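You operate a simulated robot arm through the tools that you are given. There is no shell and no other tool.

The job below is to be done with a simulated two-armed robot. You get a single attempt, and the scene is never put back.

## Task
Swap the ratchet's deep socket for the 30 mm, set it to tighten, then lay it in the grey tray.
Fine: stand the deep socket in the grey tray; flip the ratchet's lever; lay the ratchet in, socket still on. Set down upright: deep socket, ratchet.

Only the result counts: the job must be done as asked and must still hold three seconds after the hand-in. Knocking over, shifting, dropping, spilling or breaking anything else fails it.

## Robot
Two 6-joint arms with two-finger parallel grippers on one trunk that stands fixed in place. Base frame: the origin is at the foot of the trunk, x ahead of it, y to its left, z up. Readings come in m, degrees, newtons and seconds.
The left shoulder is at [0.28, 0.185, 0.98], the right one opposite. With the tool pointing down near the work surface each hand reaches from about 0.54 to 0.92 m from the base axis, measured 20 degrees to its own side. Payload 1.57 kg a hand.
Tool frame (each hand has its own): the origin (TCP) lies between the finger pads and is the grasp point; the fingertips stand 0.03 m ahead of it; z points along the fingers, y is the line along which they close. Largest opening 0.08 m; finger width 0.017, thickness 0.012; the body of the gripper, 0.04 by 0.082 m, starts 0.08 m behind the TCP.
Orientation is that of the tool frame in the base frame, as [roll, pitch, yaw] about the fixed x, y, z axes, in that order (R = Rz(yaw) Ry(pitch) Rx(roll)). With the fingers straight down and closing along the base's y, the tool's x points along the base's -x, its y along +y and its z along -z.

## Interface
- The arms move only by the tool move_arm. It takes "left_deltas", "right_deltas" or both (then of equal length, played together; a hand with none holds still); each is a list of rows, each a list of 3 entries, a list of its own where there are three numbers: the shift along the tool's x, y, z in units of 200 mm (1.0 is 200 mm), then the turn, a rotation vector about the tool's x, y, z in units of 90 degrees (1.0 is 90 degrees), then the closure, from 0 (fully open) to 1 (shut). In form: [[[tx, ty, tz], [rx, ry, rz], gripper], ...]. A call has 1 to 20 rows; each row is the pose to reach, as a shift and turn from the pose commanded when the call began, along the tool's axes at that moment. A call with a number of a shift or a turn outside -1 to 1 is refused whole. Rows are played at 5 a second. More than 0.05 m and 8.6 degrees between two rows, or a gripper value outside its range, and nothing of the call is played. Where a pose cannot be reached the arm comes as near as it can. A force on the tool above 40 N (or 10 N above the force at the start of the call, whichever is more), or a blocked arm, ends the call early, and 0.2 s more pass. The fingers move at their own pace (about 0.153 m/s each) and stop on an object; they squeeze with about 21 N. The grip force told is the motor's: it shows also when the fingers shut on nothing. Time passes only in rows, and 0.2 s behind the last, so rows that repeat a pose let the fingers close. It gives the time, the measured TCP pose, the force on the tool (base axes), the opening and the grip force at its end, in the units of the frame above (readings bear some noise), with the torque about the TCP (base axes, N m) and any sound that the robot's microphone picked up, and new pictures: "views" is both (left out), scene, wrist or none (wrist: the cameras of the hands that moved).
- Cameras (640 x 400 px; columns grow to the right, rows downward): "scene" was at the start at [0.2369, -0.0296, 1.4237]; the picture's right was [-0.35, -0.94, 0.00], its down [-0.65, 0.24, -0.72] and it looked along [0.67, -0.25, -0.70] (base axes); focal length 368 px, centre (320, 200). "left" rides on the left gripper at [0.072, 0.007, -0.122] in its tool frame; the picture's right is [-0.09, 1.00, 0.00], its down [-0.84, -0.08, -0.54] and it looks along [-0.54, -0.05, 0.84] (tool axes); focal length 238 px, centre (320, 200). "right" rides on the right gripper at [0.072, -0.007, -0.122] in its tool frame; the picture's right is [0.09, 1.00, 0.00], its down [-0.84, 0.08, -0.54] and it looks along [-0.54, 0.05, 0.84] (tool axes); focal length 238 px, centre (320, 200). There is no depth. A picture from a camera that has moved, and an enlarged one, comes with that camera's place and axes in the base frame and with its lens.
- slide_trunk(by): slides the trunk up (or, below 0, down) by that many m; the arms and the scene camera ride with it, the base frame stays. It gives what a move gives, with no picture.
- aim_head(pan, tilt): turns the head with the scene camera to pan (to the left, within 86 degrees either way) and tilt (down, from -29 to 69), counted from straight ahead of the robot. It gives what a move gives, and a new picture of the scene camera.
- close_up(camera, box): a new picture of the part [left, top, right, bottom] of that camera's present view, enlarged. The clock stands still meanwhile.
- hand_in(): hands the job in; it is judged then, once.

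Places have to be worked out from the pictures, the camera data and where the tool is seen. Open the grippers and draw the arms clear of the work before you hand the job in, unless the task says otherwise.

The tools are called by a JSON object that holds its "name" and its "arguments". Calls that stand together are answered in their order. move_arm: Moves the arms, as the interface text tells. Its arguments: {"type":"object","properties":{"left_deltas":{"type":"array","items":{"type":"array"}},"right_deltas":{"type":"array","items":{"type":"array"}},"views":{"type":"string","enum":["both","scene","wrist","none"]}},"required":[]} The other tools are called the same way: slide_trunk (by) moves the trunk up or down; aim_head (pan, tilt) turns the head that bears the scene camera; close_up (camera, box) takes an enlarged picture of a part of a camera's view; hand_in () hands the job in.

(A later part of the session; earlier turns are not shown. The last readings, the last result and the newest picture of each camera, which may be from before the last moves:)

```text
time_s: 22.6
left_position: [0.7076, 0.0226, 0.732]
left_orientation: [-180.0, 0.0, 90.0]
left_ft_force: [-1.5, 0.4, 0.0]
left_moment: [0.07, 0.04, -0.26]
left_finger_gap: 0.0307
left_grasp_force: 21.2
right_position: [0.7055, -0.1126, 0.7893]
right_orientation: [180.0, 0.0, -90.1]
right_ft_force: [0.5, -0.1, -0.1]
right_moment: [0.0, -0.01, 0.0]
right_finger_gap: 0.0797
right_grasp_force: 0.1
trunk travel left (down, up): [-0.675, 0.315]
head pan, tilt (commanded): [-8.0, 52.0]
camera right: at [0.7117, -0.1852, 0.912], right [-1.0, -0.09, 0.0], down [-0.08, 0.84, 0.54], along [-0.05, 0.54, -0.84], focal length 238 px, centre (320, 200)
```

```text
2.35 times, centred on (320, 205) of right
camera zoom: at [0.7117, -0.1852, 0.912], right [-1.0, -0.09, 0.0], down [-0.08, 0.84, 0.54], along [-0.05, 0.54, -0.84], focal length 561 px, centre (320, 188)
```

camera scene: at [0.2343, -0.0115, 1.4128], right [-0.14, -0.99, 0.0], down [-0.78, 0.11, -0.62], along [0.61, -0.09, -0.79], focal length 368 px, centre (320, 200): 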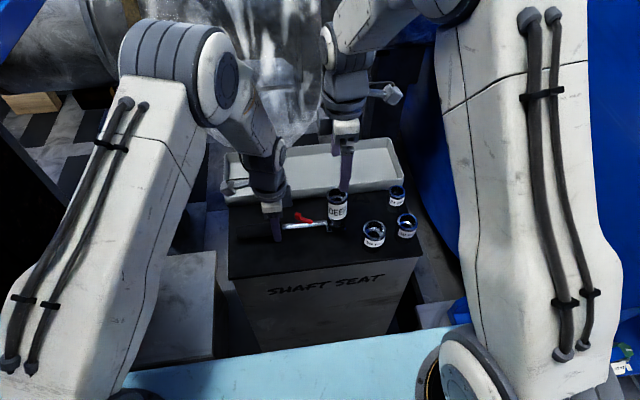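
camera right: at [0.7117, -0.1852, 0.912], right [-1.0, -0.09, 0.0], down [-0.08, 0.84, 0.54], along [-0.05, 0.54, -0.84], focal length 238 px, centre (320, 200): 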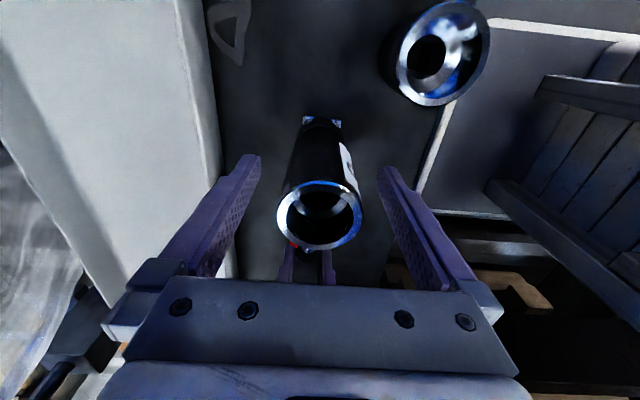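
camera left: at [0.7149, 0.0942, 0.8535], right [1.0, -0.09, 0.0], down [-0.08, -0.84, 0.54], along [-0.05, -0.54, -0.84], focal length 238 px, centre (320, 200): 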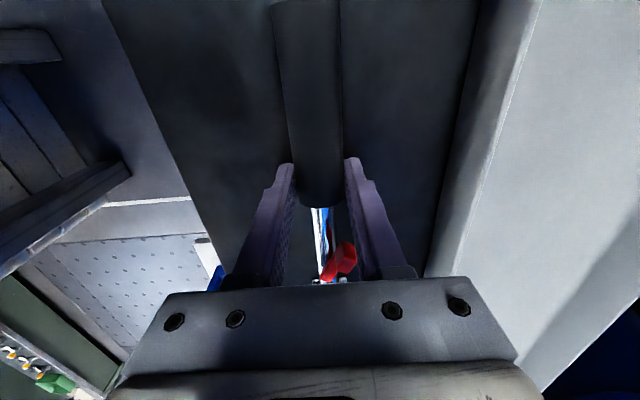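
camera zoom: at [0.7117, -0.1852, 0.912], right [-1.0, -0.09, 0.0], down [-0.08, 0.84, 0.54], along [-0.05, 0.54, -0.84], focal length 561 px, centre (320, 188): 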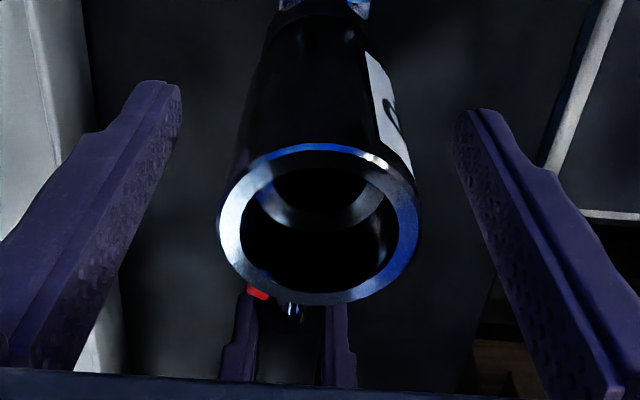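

The deep socket is centred between the fingers, so I'll close the right gripper on it and read the forces before pulling.

{"name": "move_arm", "arguments": {"right_deltas": [[[0, 0, 0], [0, 0, 0], 0.3], [[0, 0, 0], [0, 0, 0], 0.6], [[0, 0, 0], [0, 0, 0], 1.0], [[0, 0, 0], [0, 0, 0], 1.0], [[0, 0, 0], [0, 0, 0], 1.0]], "views": "none"}}

{"name": "move_arm", "arguments": {"right_deltas": [[[0, 0, -0.015], [0, 0, 0], 1.0], [[0, 0, -0.03], [0, 0, 0], 1.0], [[0, 0, -0.03], [0, 0, 0], 1.0]], "views": "both"}}

{"name": "close_up", "arguments": {"camera": "scene", "box": [220, 130, 460, 280]}}

```text
time_s: 23.8
left_position: [0.7074, 0.0214, 0.7308]
left_orientation: [-179.9, -0.1, 89.9]
left_ft_force: [-1.5, -0.2, -0.9]
left_moment: [-0.04, 0.06, -0.19]
left_finger_gap: 0.0308
left_grasp_force: 21.1
right_position: [0.7045, -0.1131, 0.7908]
right_orientation: [-180.0, 0.0, -90.0]
right_ft_force: [-1.0, 0.9, -0.4]
right_moment: [0.03, 0.0, 0.01]
right_finger_gap: 0.0428
right_grasp_force: 20.6
trunk travel left (down, up): [-0.675, 0.315]
head pan, tilt (commanded): [-8.0, 52.0]
```

```text
time_s: 24.6
left_position: [0.7077, 0.0226, 0.7318]
left_orientation: [180.0, 0.0, 90.0]
left_ft_force: [-0.5, 0.5, 0.1]
left_moment: [0.0, -0.02, -0.17]
left_finger_gap: 0.0307
left_grasp_force: 21.4
right_position: [0.705, -0.1118, 0.7967]
right_orientation: [180.0, 0.0, -90.1]
right_ft_force: [-0.8, 0.9, -2.1]
right_moment: [0.02, 0.01, -0.03]
right_finger_gap: 0.0427
right_grasp_force: 21.0
trunk travel left (down, up): [-0.675, 0.315]
head pan, tilt (commanded): [-8.0, 52.0]
camera scene: at [0.2344, -0.0115, 1.4127], right [-0.14, -0.99, 0.0], down [-0.78, 0.11, -0.62], along [0.61, -0.09, -0.79], focal length 368 px, centre (320, 200)
camera right: at [0.7116, -0.1851, 0.918], right [-1.0, -0.09, 0.0], down [-0.08, 0.84, 0.54], along [-0.05, 0.54, -0.84], focal length 238 px, centre (320, 200)
```

scene: 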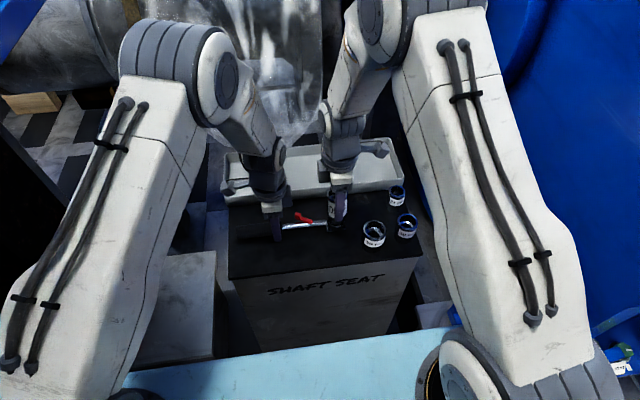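
right: 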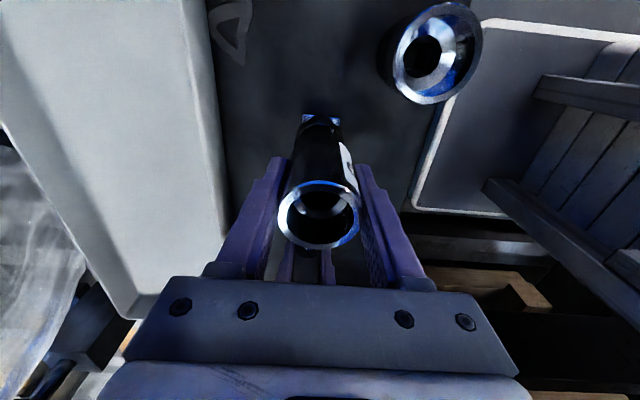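

```text
2.67 times, centred on (340, 205) of scene
camera zoom: at [0.2344, -0.0115, 1.4127], right [-0.14, -0.99, 0.0], down [-0.78, 0.11, -0.62], along [0.61, -0.09, -0.79], focal length 983 px, centre (267, 187)
```

zoom: 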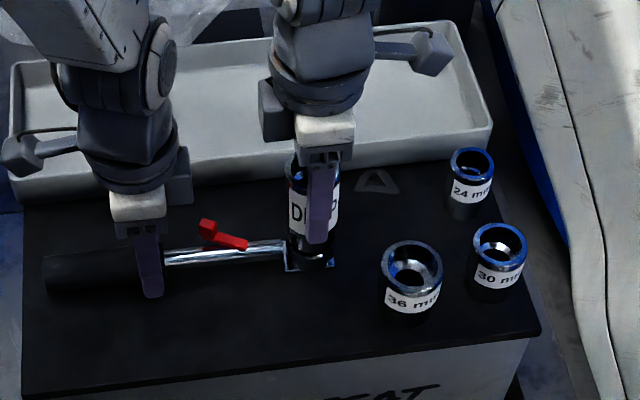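

The socket seems to rise freely; the load is only about 2 N, roughly its weight. I'll keep drawing it straight up until the drive is clear.

{"name": "move_arm", "arguments": {"right_deltas": [[[0, 0, -0.03], [0, 0, 0], 1.0], [[0, 0, -0.06], [0, 0, 0], 1.0], [[0, 0, -0.09], [0, 0, 0], 1.0], [[0, 0, -0.14], [0, 0, 0], 1.0], [[0, 0, -0.2], [0, 0, 0], 1.0], [[0, 0, -0.2], [0, 0, 0], 1.0]], "views": "wrist"}}

{"name": "close_up", "arguments": {"camera": "scene", "box": [220, 130, 460, 280]}}

{"name": "close_up", "arguments": {"camera": "scene", "box": [290, 170, 370, 240]}}

```text
time_s: 26.0
left_position: [0.708, 0.0219, 0.7313]
left_orientation: [180.0, 0.0, 90.0]
left_ft_force: [0.8, -0.1, 0.3]
left_moment: [-0.01, 0.0, -0.16]
left_finger_gap: 0.0306
left_grasp_force: 21.7
right_position: [0.7063, -0.1125, 0.8361]
right_orientation: [-180.0, 0.1, -90.0]
right_ft_force: [-0.3, 0.0, -2.2]
right_moment: [0.0, -0.01, -0.02]
right_finger_gap: 0.0427
right_grasp_force: 21.3
trunk travel left (down, up): [-0.675, 0.315]
head pan, tilt (commanded): [-8.0, 52.0]
camera right: at [0.7116, -0.1854, 0.9583], right [-1.0, -0.09, 0.0], down [-0.08, 0.84, 0.54], along [-0.05, 0.54, -0.84], focal length 238 px, centre (320, 200)
```

right: 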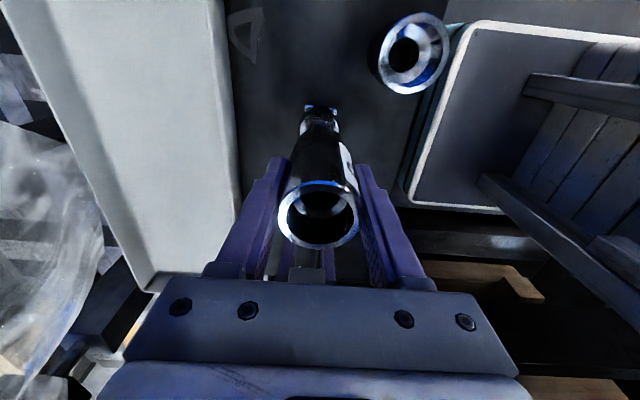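

```text
2.67 times, centred on (340, 205) of scene
camera zoom: at [0.2344, -0.0116, 1.4127], right [-0.14, -0.99, 0.0], down [-0.78, 0.11, -0.62], along [0.61, -0.09, -0.79], focal length 983 px, centre (267, 187)
```

zoom: 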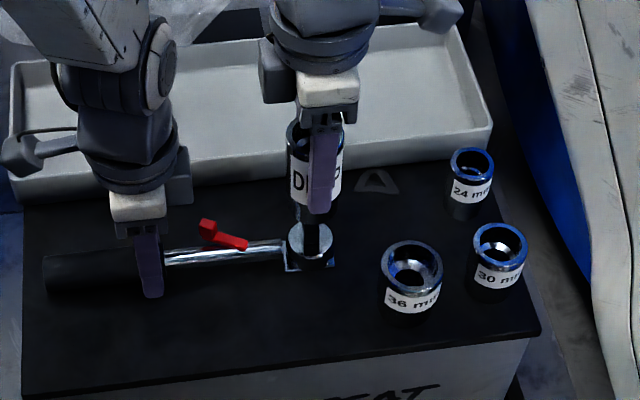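

```text
5.71 times, centred on (330, 205) of scene
camera zoom: at [0.2344, -0.0116, 1.4127], right [-0.14, -0.99, 0.0], down [-0.78, 0.11, -0.62], along [0.61, -0.09, -0.79], focal length 2106 px, centre (263, 171)
```

zoom: 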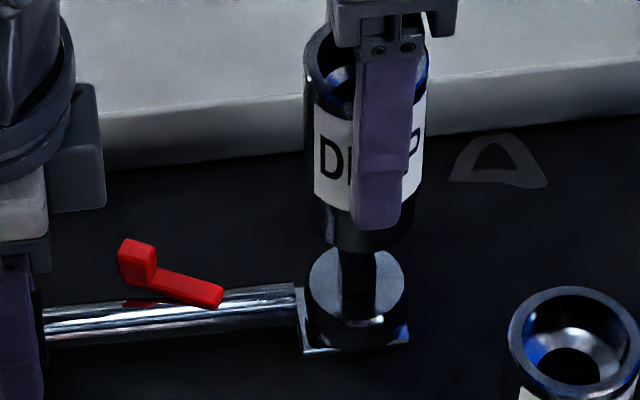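

The deep socket is off (about 0.22 kg in hand), showing a round boss with a dark square drive. I'll lift it clear and carry it over the right end of the tray at about (0.86, -0.235).

{"name": "move_arm", "arguments": {"right_deltas": [[[0, 0, -0.16], [0, 0, 0], 1.0], [[0, 0, -0.32], [0, 0, 0], 1.0], [[0.1225, -0.15, -0.32], [0, 0, 0], 1.0], [[0.245, -0.31, -0.32], [0, 0, 0], 1.0], [[0.3675, -0.46, -0.32], [0, 0, 0], 1.0], [[0.49, -0.62, -0.32], [0, 0, 0], 1.0], [[0.6125, -0.77, -0.32], [0, 0, 0], 1.0], [[0.6125, -0.77, -0.32], [0, 0, 0], 1.0]], "views": "both"}}

{"name": "close_up", "arguments": {"camera": "scene", "box": [220, 130, 460, 280]}}

{"name": "close_up", "arguments": {"camera": "scene", "box": [290, 190, 370, 240]}}

```text
time_s: 27.8
left_position: [0.7077, 0.0232, 0.7313]
left_orientation: [-180.0, 0.0, 90.0]
left_ft_force: [0.5, 1.5, 0.8]
left_moment: [0.02, 0.07, -0.09]
left_finger_gap: 0.0308
left_grasp_force: 20.9
right_position: [0.858, -0.2348, 0.8984]
right_orientation: [179.8, 0.0, -90.0]
right_ft_force: [0.6, 0.7, -2.6]
right_moment: [-0.01, 0.0, -0.02]
right_finger_gap: 0.043
right_grasp_force: 21.2
trunk travel left (down, up): [-0.675, 0.315]
head pan, tilt (commanded): [-8.0, 52.0]
camera scene: at [0.2344, -0.0116, 1.4127], right [-0.14, -0.99, 0.0], down [-0.78, 0.11, -0.62], along [0.61, -0.09, -0.79], focal length 368 px, centre (320, 200)
camera right: at [0.8651, -0.3079, 1.0217], right [-1.0, -0.09, 0.0], down [-0.08, 0.84, 0.54], along [-0.05, 0.54, -0.84], focal length 238 px, centre (320, 200)
```

scene: 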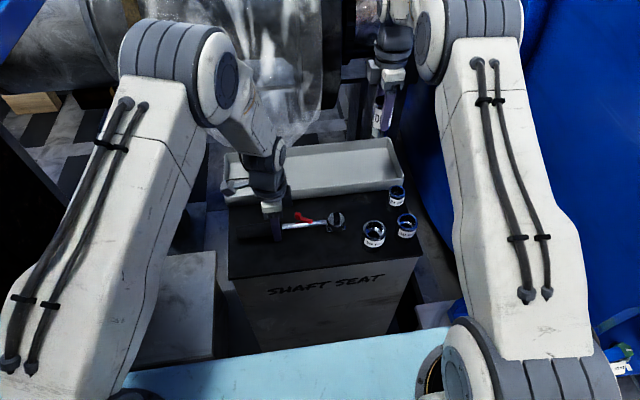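
right: 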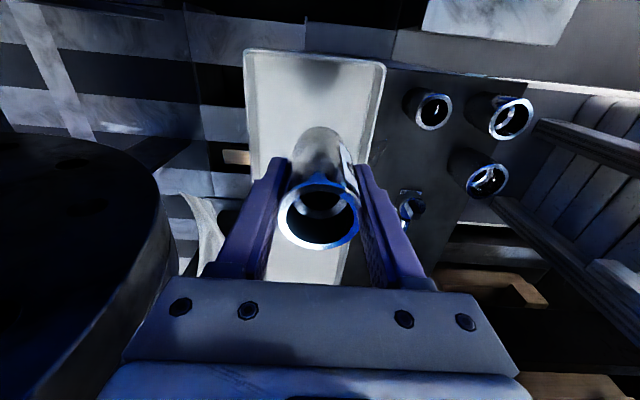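

```text
2.67 times, centred on (340, 205) of scene
camera zoom: at [0.2344, -0.0116, 1.4127], right [-0.14, -0.99, 0.0], down [-0.78, 0.11, -0.62], along [0.61, -0.09, -0.79], focal length 983 px, centre (267, 187)
```

zoom: 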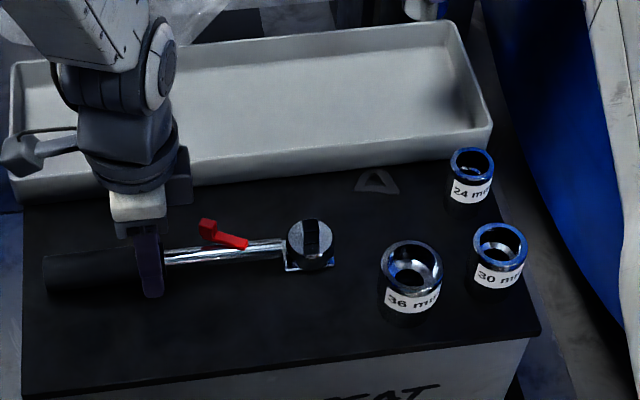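

```text
8.00 times, centred on (330, 215) of scene
camera zoom: at [0.2344, -0.0116, 1.4127], right [-0.14, -0.99, 0.0], down [-0.78, 0.11, -0.62], along [0.61, -0.09, -0.79], focal length 2948 px, centre (240, 80)
```

zoom: 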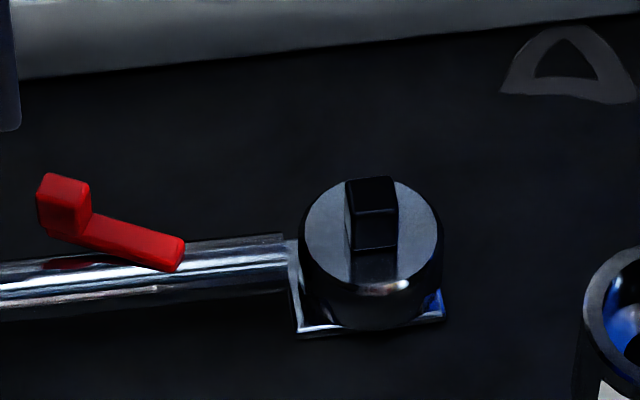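

The drive is a square post aligned with the base axes, about 18 mm tall on the boss top at z≈0.727. The deep socket is therefore about 88 mm long, with its bottom about 63 mm below the TCP. I'll lower it towards the tray floor, stopping short.

{"name": "move_arm", "arguments": {"right_deltas": [[[0, 0, 0.15], [0, 0, 0], 1.0], [[0, 0, 0.3], [0, 0, 0], 1.0], [[0, 0, 0.45], [0, 0, 0], 1.0], [[0, 0, 0.55], [0, 0, 0], 1.0], [[0, 0, 0.62], [0, 0, 0], 1.0], [[0, 0, 0.62], [0, 0, 0], 1.0]], "views": "wrist"}}

{"name": "close_up", "arguments": {"camera": "scene", "box": [320, 80, 440, 220]}}

```text
time_s: 29.2
left_position: [0.7064, 0.0223, 0.7304]
left_orientation: [-179.9, -0.1, 90.0]
left_ft_force: [0.8, -1.0, 0.7]
left_moment: [-0.03, -0.04, -0.09]
left_finger_gap: 0.0305
left_grasp_force: 21.4
right_position: [0.8598, -0.2351, 0.7765]
right_orientation: [180.0, 0.0, -90.0]
right_ft_force: [-0.8, -0.2, -3.3]
right_moment: [0.0, 0.02, -0.05]
right_finger_gap: 0.0427
right_grasp_force: 21.2
trunk travel left (down, up): [-0.675, 0.315]
head pan, tilt (commanded): [-8.0, 52.0]
camera right: at [0.8661, -0.3074, 0.8982], right [-1.0, -0.09, 0.0], down [-0.08, 0.84, 0.54], along [-0.05, 0.54, -0.84], focal length 238 px, centre (320, 200)
```

right: 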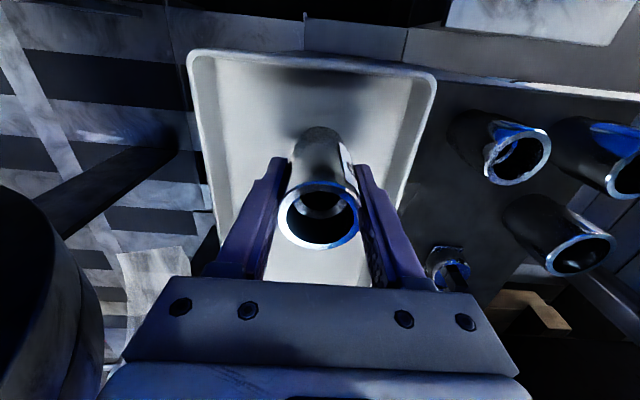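

```text
2.86 times, centred on (380, 150) of scene
camera zoom: at [0.2345, -0.0116, 1.4127], right [-0.14, -0.99, 0.0], down [-0.78, 0.11, -0.62], along [0.61, -0.09, -0.79], focal length 1053 px, centre (149, 343)
```

zoom: 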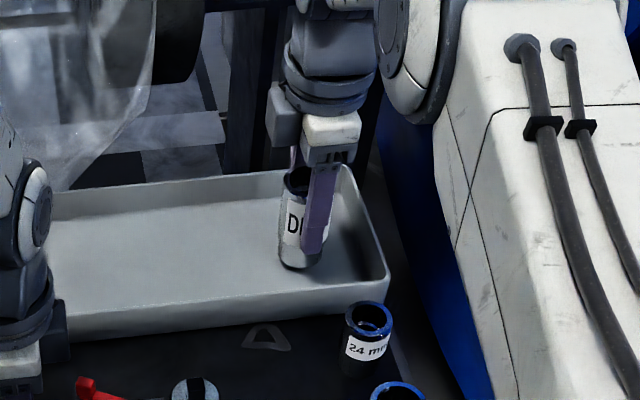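

The deep socket hangs just above the tray floor. I'll descend in small steps and watch the vertical force for contact.

{"name": "move_arm", "arguments": {"right_deltas": [[[0, 0, 0.015], [0, 0, 0], 1.0], [[0, 0, 0.03], [0, 0, 0], 1.0], [[0, 0, 0.03], [0, 0, 0], 1.0]], "views": "none"}}

{"name": "move_arm", "arguments": {"right_deltas": [[[0, 0, 0.01], [0, 0, 0], 1.0], [[0, 0, 0.015], [0, 0, 0], 1.0], [[0, 0, 0.015], [0, 0, 0], 1.0]], "views": "none"}}

{"name": "close_up", "arguments": {"camera": "scene", "box": [350, 120, 430, 190]}}

```text
time_s: 30.0
left_position: [0.7082, 0.0227, 0.7307]
left_orientation: [-180.0, 0.0, 90.1]
left_ft_force: [1.4, -0.5, 0.9]
left_moment: [-0.06, -0.04, -0.09]
left_finger_gap: 0.0305
left_grasp_force: 21.1
right_position: [0.8592, -0.2354, 0.7695]
right_orientation: [-180.0, 0.0, -90.0]
right_ft_force: [-1.3, 0.3, -3.0]
right_moment: [-0.01, 0.01, 0.02]
right_finger_gap: 0.0429
right_grasp_force: 21.1
trunk travel left (down, up): [-0.675, 0.315]
head pan, tilt (commanded): [-8.0, 52.0]
```

```text
time_s: 30.8
left_position: [0.7072, 0.0221, 0.7308]
left_orientation: [179.9, -0.1, 90.0]
left_ft_force: [1.2, 0.2, -0.6]
left_moment: [-0.23, -0.05, 0.11]
left_finger_gap: 0.0307
left_grasp_force: 20.7
right_position: [0.8598, -0.2358, 0.7682]
right_orientation: [179.9, 0.0, -90.0]
right_ft_force: [-1.8, -0.2, 4.7]
right_moment: [0.15, 0.15, 0.04]
right_finger_gap: 0.0428
right_grasp_force: 21.1
trunk travel left (down, up): [-0.675, 0.315]
head pan, tilt (commanded): [-8.0, 52.0]
```

```text
5.71 times, centred on (390, 155) of scene
camera zoom: at [0.2342, -0.0115, 1.4129], right [-0.14, -0.99, 0.0], down [-0.78, 0.11, -0.62], along [0.61, -0.09, -0.79], focal length 2106 px, centre (-80, 457)
```

zoom: 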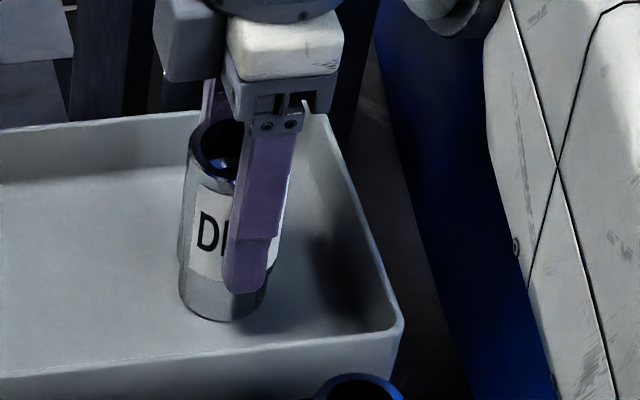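

Contact is clear (force went from -3 to +4.7 N), so the deep socket stands on the tray floor. I'll open the fingers moderately and then rise straight up.

{"name": "move_arm", "arguments": {"right_deltas": [[[0, 0, 0], [0, 0, 0], 0.4], [[0, 0, 0], [0, 0, 0], 0.28], [[0, 0, 0], [0, 0, 0], 0.25], [[0, 0, 0], [0, 0, 0], 0.25]], "views": "none"}}

{"name": "move_arm", "arguments": {"right_deltas": [[[0, 0, -0.1], [0, 0, 0], 0.25], [[0, 0, -0.25], [0, 0, 0], 0.25], [[0, 0, -0.45], [0, 0, 0], 0.25], [[0, 0, -0.6], [0, 0, 0], 0.25], [[0, 0, -0.6], [0, 0, 0], 0.25]], "views": "both"}}

{"name": "close_up", "arguments": {"camera": "scene", "box": [220, 100, 460, 280]}}

```text
time_s: 31.8
left_position: [0.7061, 0.0222, 0.7302]
left_orientation: [-180.0, 0.0, 90.0]
left_ft_force: [-1.5, -0.3, 0.1]
left_moment: [0.05, 0.03, -0.06]
left_finger_gap: 0.0306
left_grasp_force: 21.2
right_position: [0.8588, -0.2352, 0.7675]
right_orientation: [180.0, 0.0, -90.0]
right_ft_force: [0.4, 0.7, -0.3]
right_moment: [0.01, 0.0, 0.0]
right_finger_gap: 0.06
right_grasp_force: 0.2
trunk travel left (down, up): [-0.675, 0.315]
head pan, tilt (commanded): [-8.0, 52.0]
```

```text
time_s: 33.0
left_position: [0.707, 0.0225, 0.7301]
left_orientation: [180.0, 0.0, 89.9]
left_ft_force: [-2.1, 1.1, 0.6]
left_moment: [0.05, 0.05, -0.05]
left_finger_gap: 0.0306
left_grasp_force: 20.4
right_position: [0.8606, -0.2353, 0.8867]
right_orientation: [180.0, 0.0, -90.1]
right_ft_force: [0.5, -0.2, 0.2]
right_moment: [-0.02, 0.05, 0.01]
right_finger_gap: 0.0599
right_grasp_force: 0.0
trunk travel left (down, up): [-0.675, 0.315]
head pan, tilt (commanded): [-8.0, 52.0]
camera scene: at [0.2343, -0.0115, 1.4127], right [-0.14, -0.99, 0.0], down [-0.78, 0.11, -0.62], along [0.61, -0.09, -0.79], focal length 368 px, centre (320, 200)
camera right: at [0.8662, -0.3073, 1.0095], right [-1.0, -0.09, 0.0], down [-0.08, 0.84, 0.54], along [-0.05, 0.54, -0.84], focal length 238 px, centre (320, 200)
```

scene: 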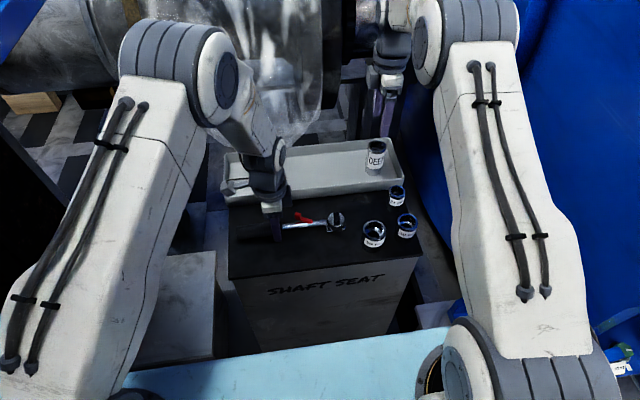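
right: 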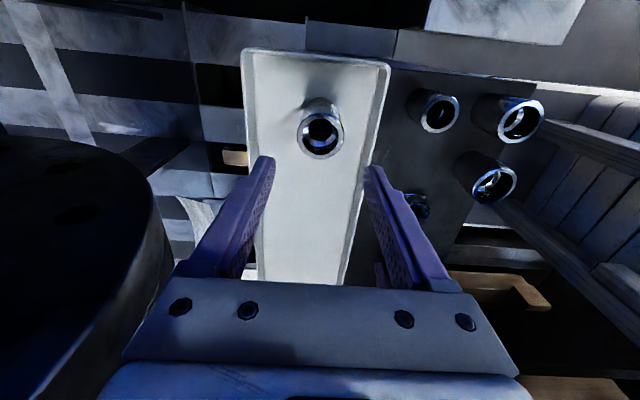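

```text
2.22 times, centred on (340, 190) of scene
camera zoom: at [0.2343, -0.0115, 1.4127], right [-0.14, -0.99, 0.0], down [-0.78, 0.11, -0.62], along [0.61, -0.09, -0.79], focal length 819 px, centre (276, 222)
```

zoom: 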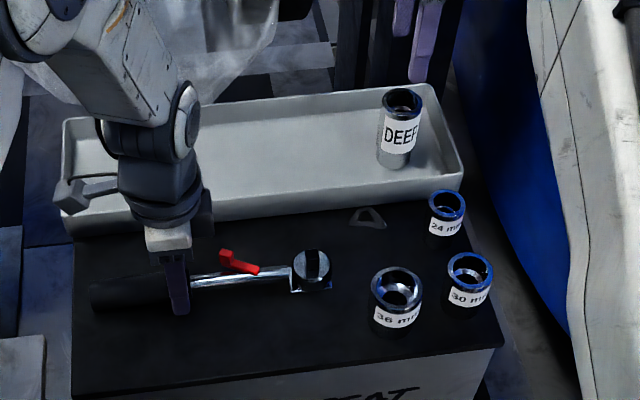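

The deep socket stands upright in the tray. Next I'll bring the right hand above the 30 mm socket near (0.661, -0.263) and localise it from above.

{"name": "move_arm", "arguments": {"right_deltas": [[[0, 0.2, -0.065], [0, 0, 0], 0.1], [[0.03, 0.4, -0.065], [0, 0, 0], 0.1], [[0.06, 0.6, -0.065], [0, 0, 0], 0.1], [[0.1, 0.8, -0.065], [0, 0, 0], 0.1], [[0.14, 0.9975, -0.065], [0, 0, 0], 0.1], [[0.14, 0.9975, -0.065], [0, 0, 0], 0.1]], "views": "wrist"}}

{"name": "close_up", "arguments": {"camera": "right", "box": [250, 90, 400, 190]}}

{"name": "close_up", "arguments": {"camera": "scene", "box": [340, 180, 440, 260]}}

```text
time_s: 34.4
left_position: [0.7069, 0.0229, 0.7311]
left_orientation: [179.9, 0.0, 89.9]
left_ft_force: [-1.7, 0.8, -0.9]
left_moment: [-0.2, 0.03, -0.07]
left_finger_gap: 0.0306
left_grasp_force: 20.8
right_position: [0.6597, -0.2645, 0.9015]
right_orientation: [-179.9, 0.0, -90.0]
right_ft_force: [-0.8, -0.4, 0.3]
right_moment: [-0.01, 0.0, 0.0]
right_finger_gap: 0.0724
right_grasp_force: 0.1
trunk travel left (down, up): [-0.675, 0.315]
head pan, tilt (commanded): [-8.0, 52.0]
camera right: at [0.666, -0.3361, 1.0232], right [-1.0, -0.09, 0.0], down [-0.08, 0.84, 0.54], along [-0.05, 0.54, -0.84], focal length 238 px, centre (320, 200)
```

right: 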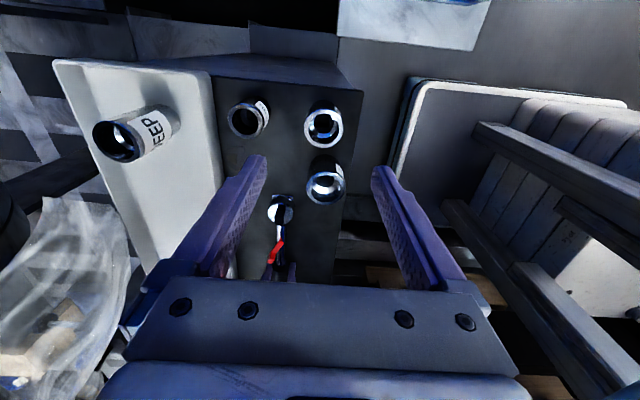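

```text
4.00 times, centred on (325, 140) of right
camera zoom: at [0.666, -0.3361, 1.0232], right [-1.0, -0.09, 0.0], down [-0.08, 0.84, 0.54], along [-0.05, 0.54, -0.84], focal length 953 px, centre (300, 440)
```

zoom: 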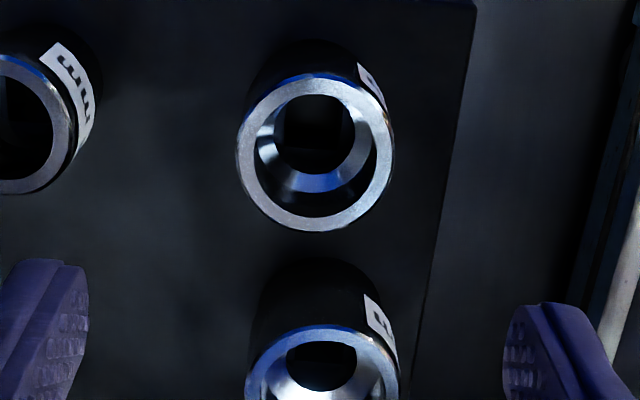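

```text
5.00 times, centred on (390, 220) of scene
camera zoom: at [0.2343, -0.0115, 1.4127], right [-0.14, -0.99, 0.0], down [-0.78, 0.11, -0.62], along [0.61, -0.09, -0.79], focal length 1843 px, centre (-30, 100)
```

zoom: 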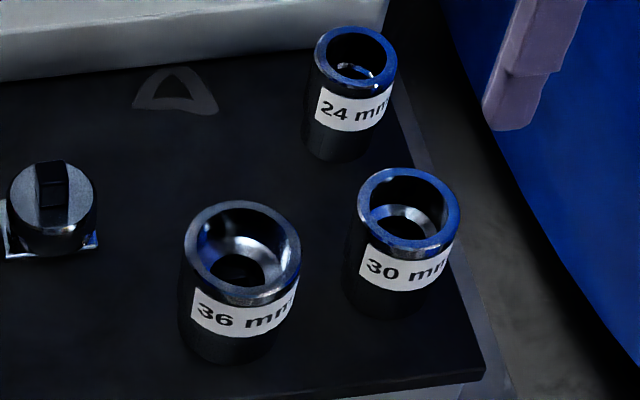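

The 30 mm socket's top centre triangulates to about (0.656, -0.261, 0.755), and its square bore looks aligned with the base axes. I'll descend to just above it and check again.

{"name": "move_arm", "arguments": {"right_deltas": [[[-0.015, 0.015, 0.2], [0, 0, 0], 0.1], [[-0.015, 0.015, 0.38], [0, 0, 0], 0.1], [[-0.015, 0.015, 0.48], [0, 0, 0], 0.1], [[-0.015, 0.015, 0.48], [0, 0, 0], 0.1]], "views": "wrist"}}

{"name": "close_up", "arguments": {"camera": "right", "box": [230, 100, 410, 240]}}

{"name": "close_up", "arguments": {"camera": "scene", "box": [340, 180, 440, 260]}}

```text
time_s: 35.4
left_position: [0.7081, 0.0225, 0.7307]
left_orientation: [180.0, -0.1, 90.0]
left_ft_force: [-1.4, 0.9, 0.3]
left_moment: [0.26, 0.0, -0.03]
left_finger_gap: 0.031
left_grasp_force: 20.6
right_position: [0.6563, -0.2605, 0.8041]
right_orientation: [-180.0, 0.0, -90.0]
right_ft_force: [-0.5, -0.7, -0.6]
right_moment: [-0.02, 0.01, 0.01]
right_finger_gap: 0.072
right_grasp_force: 0.1
trunk travel left (down, up): [-0.675, 0.315]
head pan, tilt (commanded): [-8.0, 52.0]
camera right: at [0.6628, -0.3326, 0.9267], right [-1.0, -0.09, 0.0], down [-0.08, 0.84, 0.54], along [-0.05, 0.54, -0.84], focal length 238 px, centre (320, 200)
```

right: 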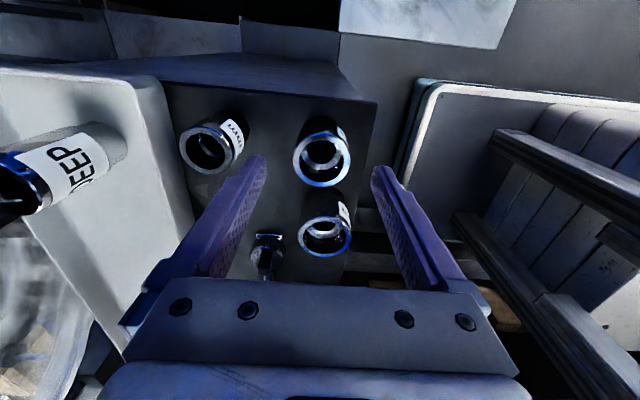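

```text
2.86 times, centred on (320, 170) of right
camera zoom: at [0.6628, -0.3326, 0.9267], right [-1.0, -0.09, 0.0], down [-0.08, 0.84, 0.54], along [-0.05, 0.54, -0.84], focal length 681 px, centre (320, 286)
```

zoom: 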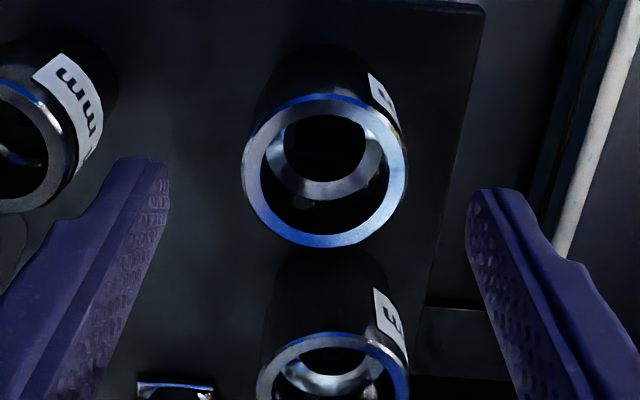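

```text
5.00 times, centred on (390, 220) of scene
camera zoom: at [0.2343, -0.0115, 1.4127], right [-0.14, -0.99, 0.0], down [-0.78, 0.11, -0.62], along [0.61, -0.09, -0.79], focal length 1843 px, centre (-30, 100)
```

zoom: 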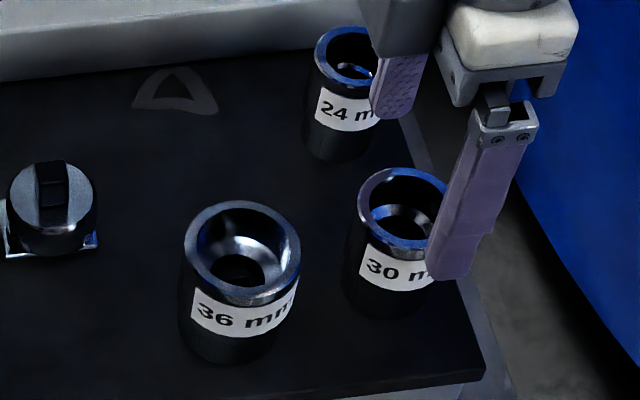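

The 30 mm socket centre comes out at (0.655, -0.261), top z≈0.757. I'll descend to TCP z≈0.735 and close on it.

{"name": "move_arm", "arguments": {"right_deltas": [[[0.0045, 0.0065, 0.12], [0, 0, 0], 0.1], [[0.0045, 0.0065, 0.24], [0, 0, 0], 0.1], [[0.0045, 0.0065, 0.345], [0, 0, 0], 0.1], [[0.0045, 0.0065, 0.345], [0, 0, 0], 0.1]], "views": "wrist"}}

{"name": "close_up", "arguments": {"camera": "right", "box": [230, 140, 410, 280]}}

{"name": "close_up", "arguments": {"camera": "scene", "box": [340, 180, 440, 260]}}

```text
time_s: 36.4
left_position: [0.7064, 0.0228, 0.7312]
left_orientation: [180.0, 0.0, 90.1]
left_ft_force: [0.2, 0.8, 0.0]
left_moment: [0.13, 0.06, -0.07]
left_finger_gap: 0.0305
left_grasp_force: 21.0
right_position: [0.6562, -0.2611, 0.7357]
right_orientation: [-180.0, 0.0, -89.9]
right_ft_force: [-0.3, -0.2, 0.5]
right_moment: [-0.02, -0.01, 0.03]
right_finger_gap: 0.072
right_grasp_force: 0.0
trunk travel left (down, up): [-0.675, 0.315]
head pan, tilt (commanded): [-8.0, 52.0]
camera right: at [0.6625, -0.3339, 0.8573], right [-1.0, -0.09, 0.0], down [-0.08, 0.84, 0.54], along [-0.05, 0.54, -0.84], focal length 238 px, centre (320, 200)
```

right: 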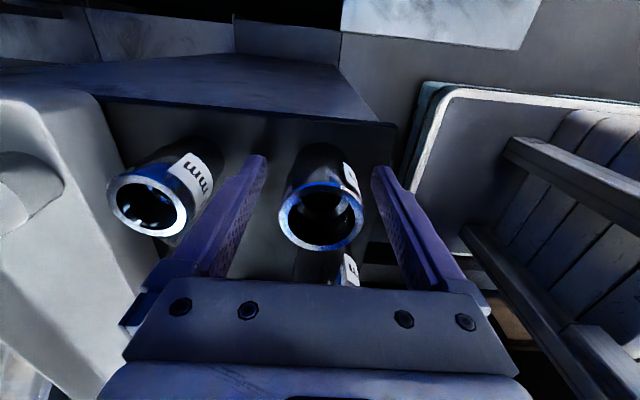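

```text
2.86 times, centred on (320, 210) of right
camera zoom: at [0.6625, -0.3339, 0.8573], right [-1.0, -0.09, 0.0], down [-0.08, 0.84, 0.54], along [-0.05, 0.54, -0.84], focal length 681 px, centre (320, 171)
```

zoom: 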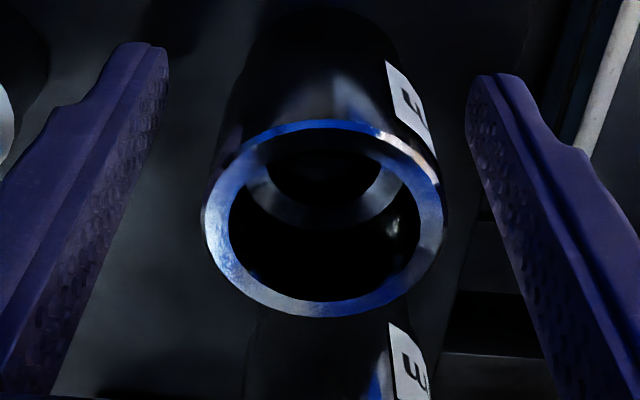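

```text
5.00 times, centred on (390, 220) of scene
camera zoom: at [0.2344, -0.0115, 1.4127], right [-0.14, -0.99, 0.0], down [-0.78, 0.11, -0.62], along [0.61, -0.09, -0.79], focal length 1843 px, centre (-30, 100)
```

zoom: 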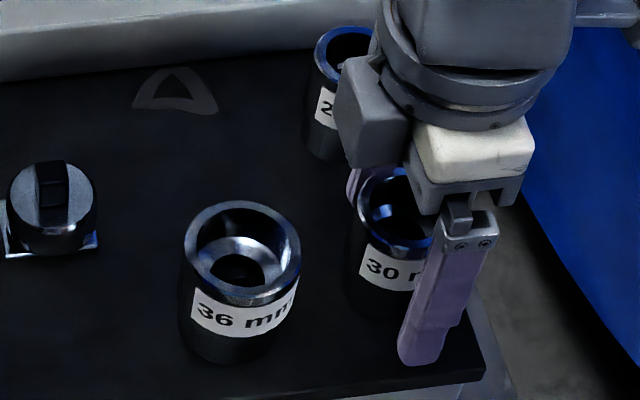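

The socket sits centred between the pads, so I'll close on it and lift it a little.

{"name": "move_arm", "arguments": {"right_deltas": [[[0, 0, 0], [0, 0, 0], 0.4], [[0, 0, 0], [0, 0, 0], 0.7], [[0, 0, 0], [0, 0, 0], 1.0], [[0, 0, 0], [0, 0, 0], 1.0], [[0, 0, -0.05], [0, 0, 0], 1.0], [[0, 0, -0.15], [0, 0, 0], 1.0], [[0, 0, -0.3], [0, 0, 0], 1.0], [[0, 0, -0.45], [0, 0, 0], 1.0], [[0, 0, -0.45], [0, 0, 0], 1.0]], "views": "both"}}

{"name": "close_up", "arguments": {"camera": "scene", "box": [300, 150, 460, 260]}}

{"name": "close_up", "arguments": {"camera": "right", "box": [230, 140, 410, 280]}}

```text
time_s: 38.4
left_position: [0.7073, 0.0212, 0.732]
left_orientation: [-180.0, 0.0, 90.0]
left_ft_force: [-0.9, -0.1, 0.5]
left_moment: [-0.13, -0.03, -0.11]
left_finger_gap: 0.0308
left_grasp_force: 20.9
right_position: [0.6546, -0.2613, 0.8239]
right_orientation: [180.0, 0.0, -90.0]
right_ft_force: [0.2, 0.1, -3.0]
right_moment: [-0.03, -0.01, -0.02]
right_finger_gap: 0.0427
right_grasp_force: 21.0
trunk travel left (down, up): [-0.675, 0.315]
head pan, tilt (commanded): [-8.0, 52.0]
camera scene: at [0.2344, -0.0115, 1.4127], right [-0.14, -0.99, 0.0], down [-0.78, 0.11, -0.62], along [0.61, -0.09, -0.79], focal length 368 px, centre (320, 200)
camera right: at [0.6616, -0.3334, 0.9468], right [-1.0, -0.09, 0.0], down [-0.08, 0.84, 0.54], along [-0.05, 0.54, -0.84], focal length 238 px, centre (320, 200)
```

scene: 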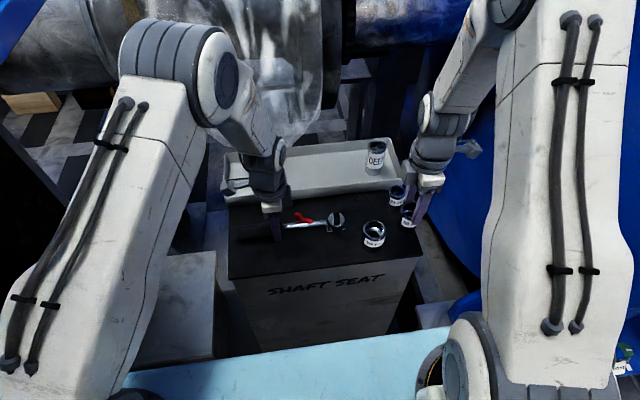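
right: 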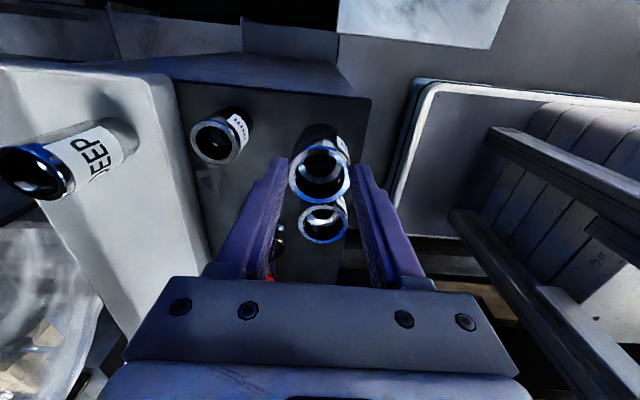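

```text
3.64 times, centred on (380, 205) of scene
camera zoom: at [0.2344, -0.0115, 1.4127], right [-0.14, -0.99, 0.0], down [-0.78, 0.11, -0.62], along [0.61, -0.09, -0.79], focal length 1340 px, centre (102, 182)
```

zoom: 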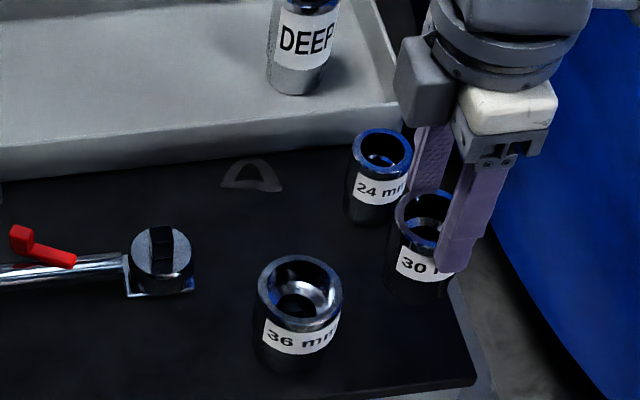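

```text
2.86 times, centred on (320, 210) of right
camera zoom: at [0.6616, -0.3334, 0.9468], right [-1.0, -0.09, 0.0], down [-0.08, 0.84, 0.54], along [-0.05, 0.54, -0.84], focal length 681 px, centre (320, 171)
```

zoom: 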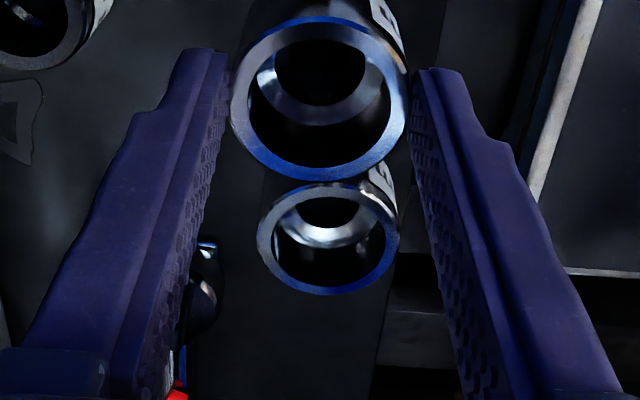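

The held 30 mm socket's top now sits about 24 mm below the TCP, so it has slipped down between the fingers. I'll lower it back to its spot on the box now, before it can fall.

{"name": "move_arm", "arguments": {"right_deltas": [[[0, 0, 0.1], [0, 0, 0], 1.0], [[0, 0, 0.18], [0, 0, 0], 1.0]], "views": "wrist"}}

{"name": "close_up", "arguments": {"camera": "scene", "box": [340, 170, 440, 250]}}

{"name": "close_up", "arguments": {"camera": "right", "box": [230, 140, 410, 280]}}

```text
time_s: 39.0
left_position: [0.708, 0.0234, 0.731]
left_orientation: [180.0, 0.0, 90.0]
left_ft_force: [-1.9, 0.3, 0.3]
left_moment: [0.14, 0.04, -0.1]
left_finger_gap: 0.0305
left_grasp_force: 21.1
right_position: [0.6559, -0.2622, 0.7889]
right_orientation: [179.9, -0.1, -90.0]
right_ft_force: [-0.4, -0.4, -2.5]
right_moment: [-0.02, -0.06, -0.01]
right_finger_gap: 0.0431
right_grasp_force: 21.2
trunk travel left (down, up): [-0.675, 0.315]
head pan, tilt (commanded): [-8.0, 52.0]
camera right: at [0.6617, -0.3339, 0.9106], right [-1.0, -0.09, 0.0], down [-0.08, 0.84, 0.54], along [-0.05, 0.54, -0.84], focal length 238 px, centre (320, 200)
```

right: 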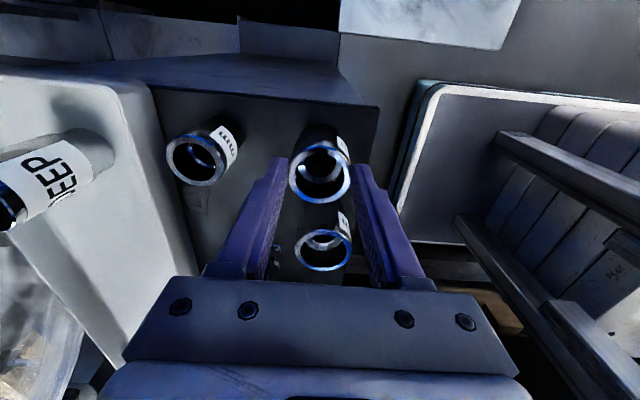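

```text
5.00 times, centred on (390, 210) of scene
camera zoom: at [0.2344, -0.0116, 1.4128], right [-0.14, -0.99, 0.0], down [-0.78, 0.11, -0.62], along [0.61, -0.09, -0.79], focal length 1843 px, centre (-30, 150)
```

zoom: 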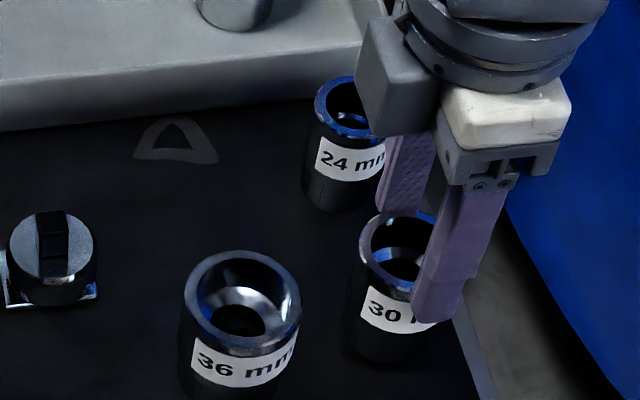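

```text
2.86 times, centred on (320, 210) of right
camera zoom: at [0.6617, -0.3339, 0.9106], right [-1.0, -0.09, 0.0], down [-0.08, 0.84, 0.54], along [-0.05, 0.54, -0.84], focal length 681 px, centre (320, 171)
```

zoom: 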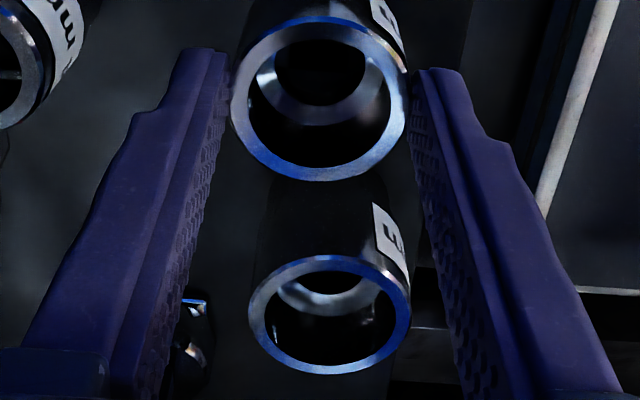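

The socket hasn't slipped further; it is held by its upper 10 mm or so. I'll lower it gently to the box surface, watching for contact.

{"name": "move_arm", "arguments": {"right_deltas": [[[0, 0, 0.02], [0, 0, 0], 1.0], [[0, 0, 0.04], [0, 0, 0], 1.0], [[0, 0, 0.04], [0, 0, 0], 1.0]], "views": "none"}}

{"name": "move_arm", "arguments": {"right_deltas": [[[0, 0, 0.01], [0, 0, 0], 1.0], [[0, 0, 0.015], [0, 0, 0], 1.0], [[0, 0, 0.015], [0, 0, 0], 1.0]], "views": "none"}}

```text
time_s: 39.8
left_position: [0.7073, 0.0226, 0.7311]
left_orientation: [180.0, 0.0, 90.1]
left_ft_force: [-0.6, -0.2, -0.8]
left_moment: [0.1, -0.03, 0.0]
left_finger_gap: 0.0303
left_grasp_force: 21.3
right_position: [0.6541, -0.2629, 0.7817]
right_orientation: [180.0, -0.1, -90.0]
right_ft_force: [-4.1, 0.0, 13.5]
right_moment: [0.04, 0.19, 0.01]
right_finger_gap: 0.0428
right_grasp_force: 21.2
trunk travel left (down, up): [-0.675, 0.315]
head pan, tilt (commanded): [-8.0, 52.0]
```

```text
time_s: 40.6
left_position: [0.7064, 0.0229, 0.7317]
left_orientation: [-180.0, -0.1, 90.0]
left_ft_force: [0.2, -0.8, 0.6]
left_moment: [0.11, 0.02, 0.01]
left_finger_gap: 0.0306
left_grasp_force: 21.2
right_position: [0.6561, -0.2608, 0.7783]
right_orientation: [-180.0, 0.0, -90.0]
right_ft_force: [-4.7, -2.9, 13.1]
right_moment: [-0.06, 0.18, 0.04]
right_finger_gap: 0.0426
right_grasp_force: 21.0
trunk travel left (down, up): [-0.675, 0.315]
head pan, tilt (commanded): [-8.0, 52.0]
```

The socket is on the box (slip began at about 13 N, so the grip itself is strong enough). I'll open, go down to TCP z≈0.736, close, give the grip time to settle, and then lift slowly.

{"name": "move_arm", "arguments": {"right_deltas": [[[0, 0, -0.01], [0, 0, 0], 0.3], [[0, 0, -0.01], [0, 0, 0], 0.1], [[0, 0, 0.1], [0, 0, 0], 0.1], [[0, 0, 0.205], [0, 0, 0], 0.1], [[0, 0, 0.205], [0, 0, 0], 0.1]], "views": "wrist"}}

{"name": "close_up", "arguments": {"camera": "right", "box": [230, 140, 410, 280]}}

{"name": "close_up", "arguments": {"camera": "scene", "box": [340, 170, 440, 250]}}

```text
time_s: 41.8
left_position: [0.7072, 0.022, 0.7308]
left_orientation: [-180.0, 0.0, 89.9]
left_ft_force: [0.1, 2.1, -0.5]
left_moment: [0.09, 0.01, -0.06]
left_finger_gap: 0.0306
left_grasp_force: 21.0
right_position: [0.655, -0.2616, 0.7375]
right_orientation: [180.0, -0.1, -90.0]
right_ft_force: [0.6, 0.3, -0.8]
right_moment: [-0.02, -0.01, -0.03]
right_finger_gap: 0.0723
right_grasp_force: 0.0
trunk travel left (down, up): [-0.675, 0.315]
head pan, tilt (commanded): [-8.0, 52.0]
camera right: at [0.6623, -0.3335, 0.8595], right [-1.0, -0.09, 0.0], down [-0.08, 0.84, 0.54], along [-0.05, 0.54, -0.84], focal length 238 px, centre (320, 200)
```

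right: 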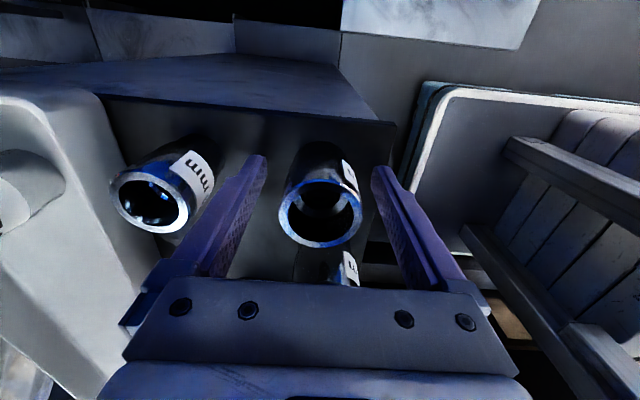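

```text
2.86 times, centred on (320, 210) of right
camera zoom: at [0.6623, -0.3335, 0.8595], right [-1.0, -0.09, 0.0], down [-0.08, 0.84, 0.54], along [-0.05, 0.54, -0.84], focal length 681 px, centre (320, 171)
```

zoom: 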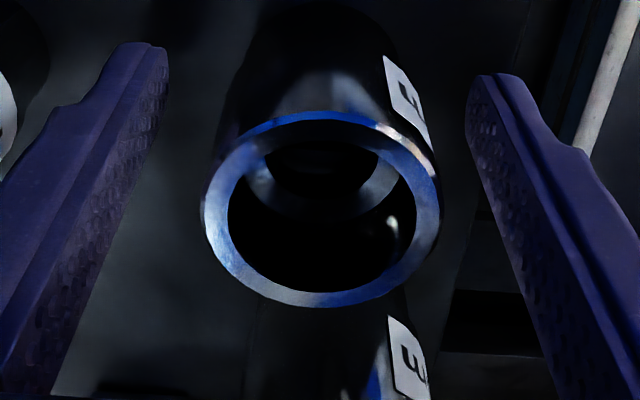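

```text
5.00 times, centred on (390, 210) of scene
camera zoom: at [0.2344, -0.0115, 1.4127], right [-0.14, -0.99, 0.0], down [-0.78, 0.11, -0.62], along [0.61, -0.09, -0.79], focal length 1843 px, centre (-30, 150)
```

zoom: 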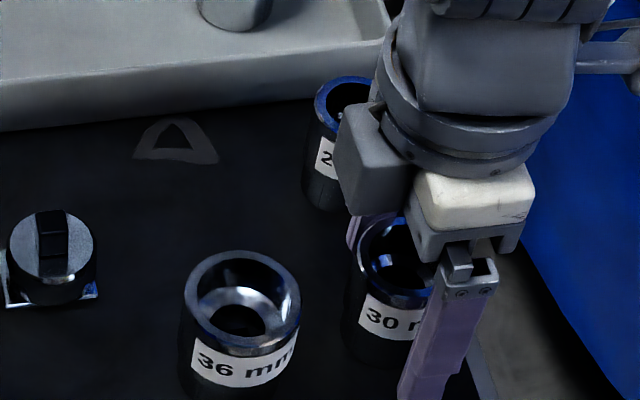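

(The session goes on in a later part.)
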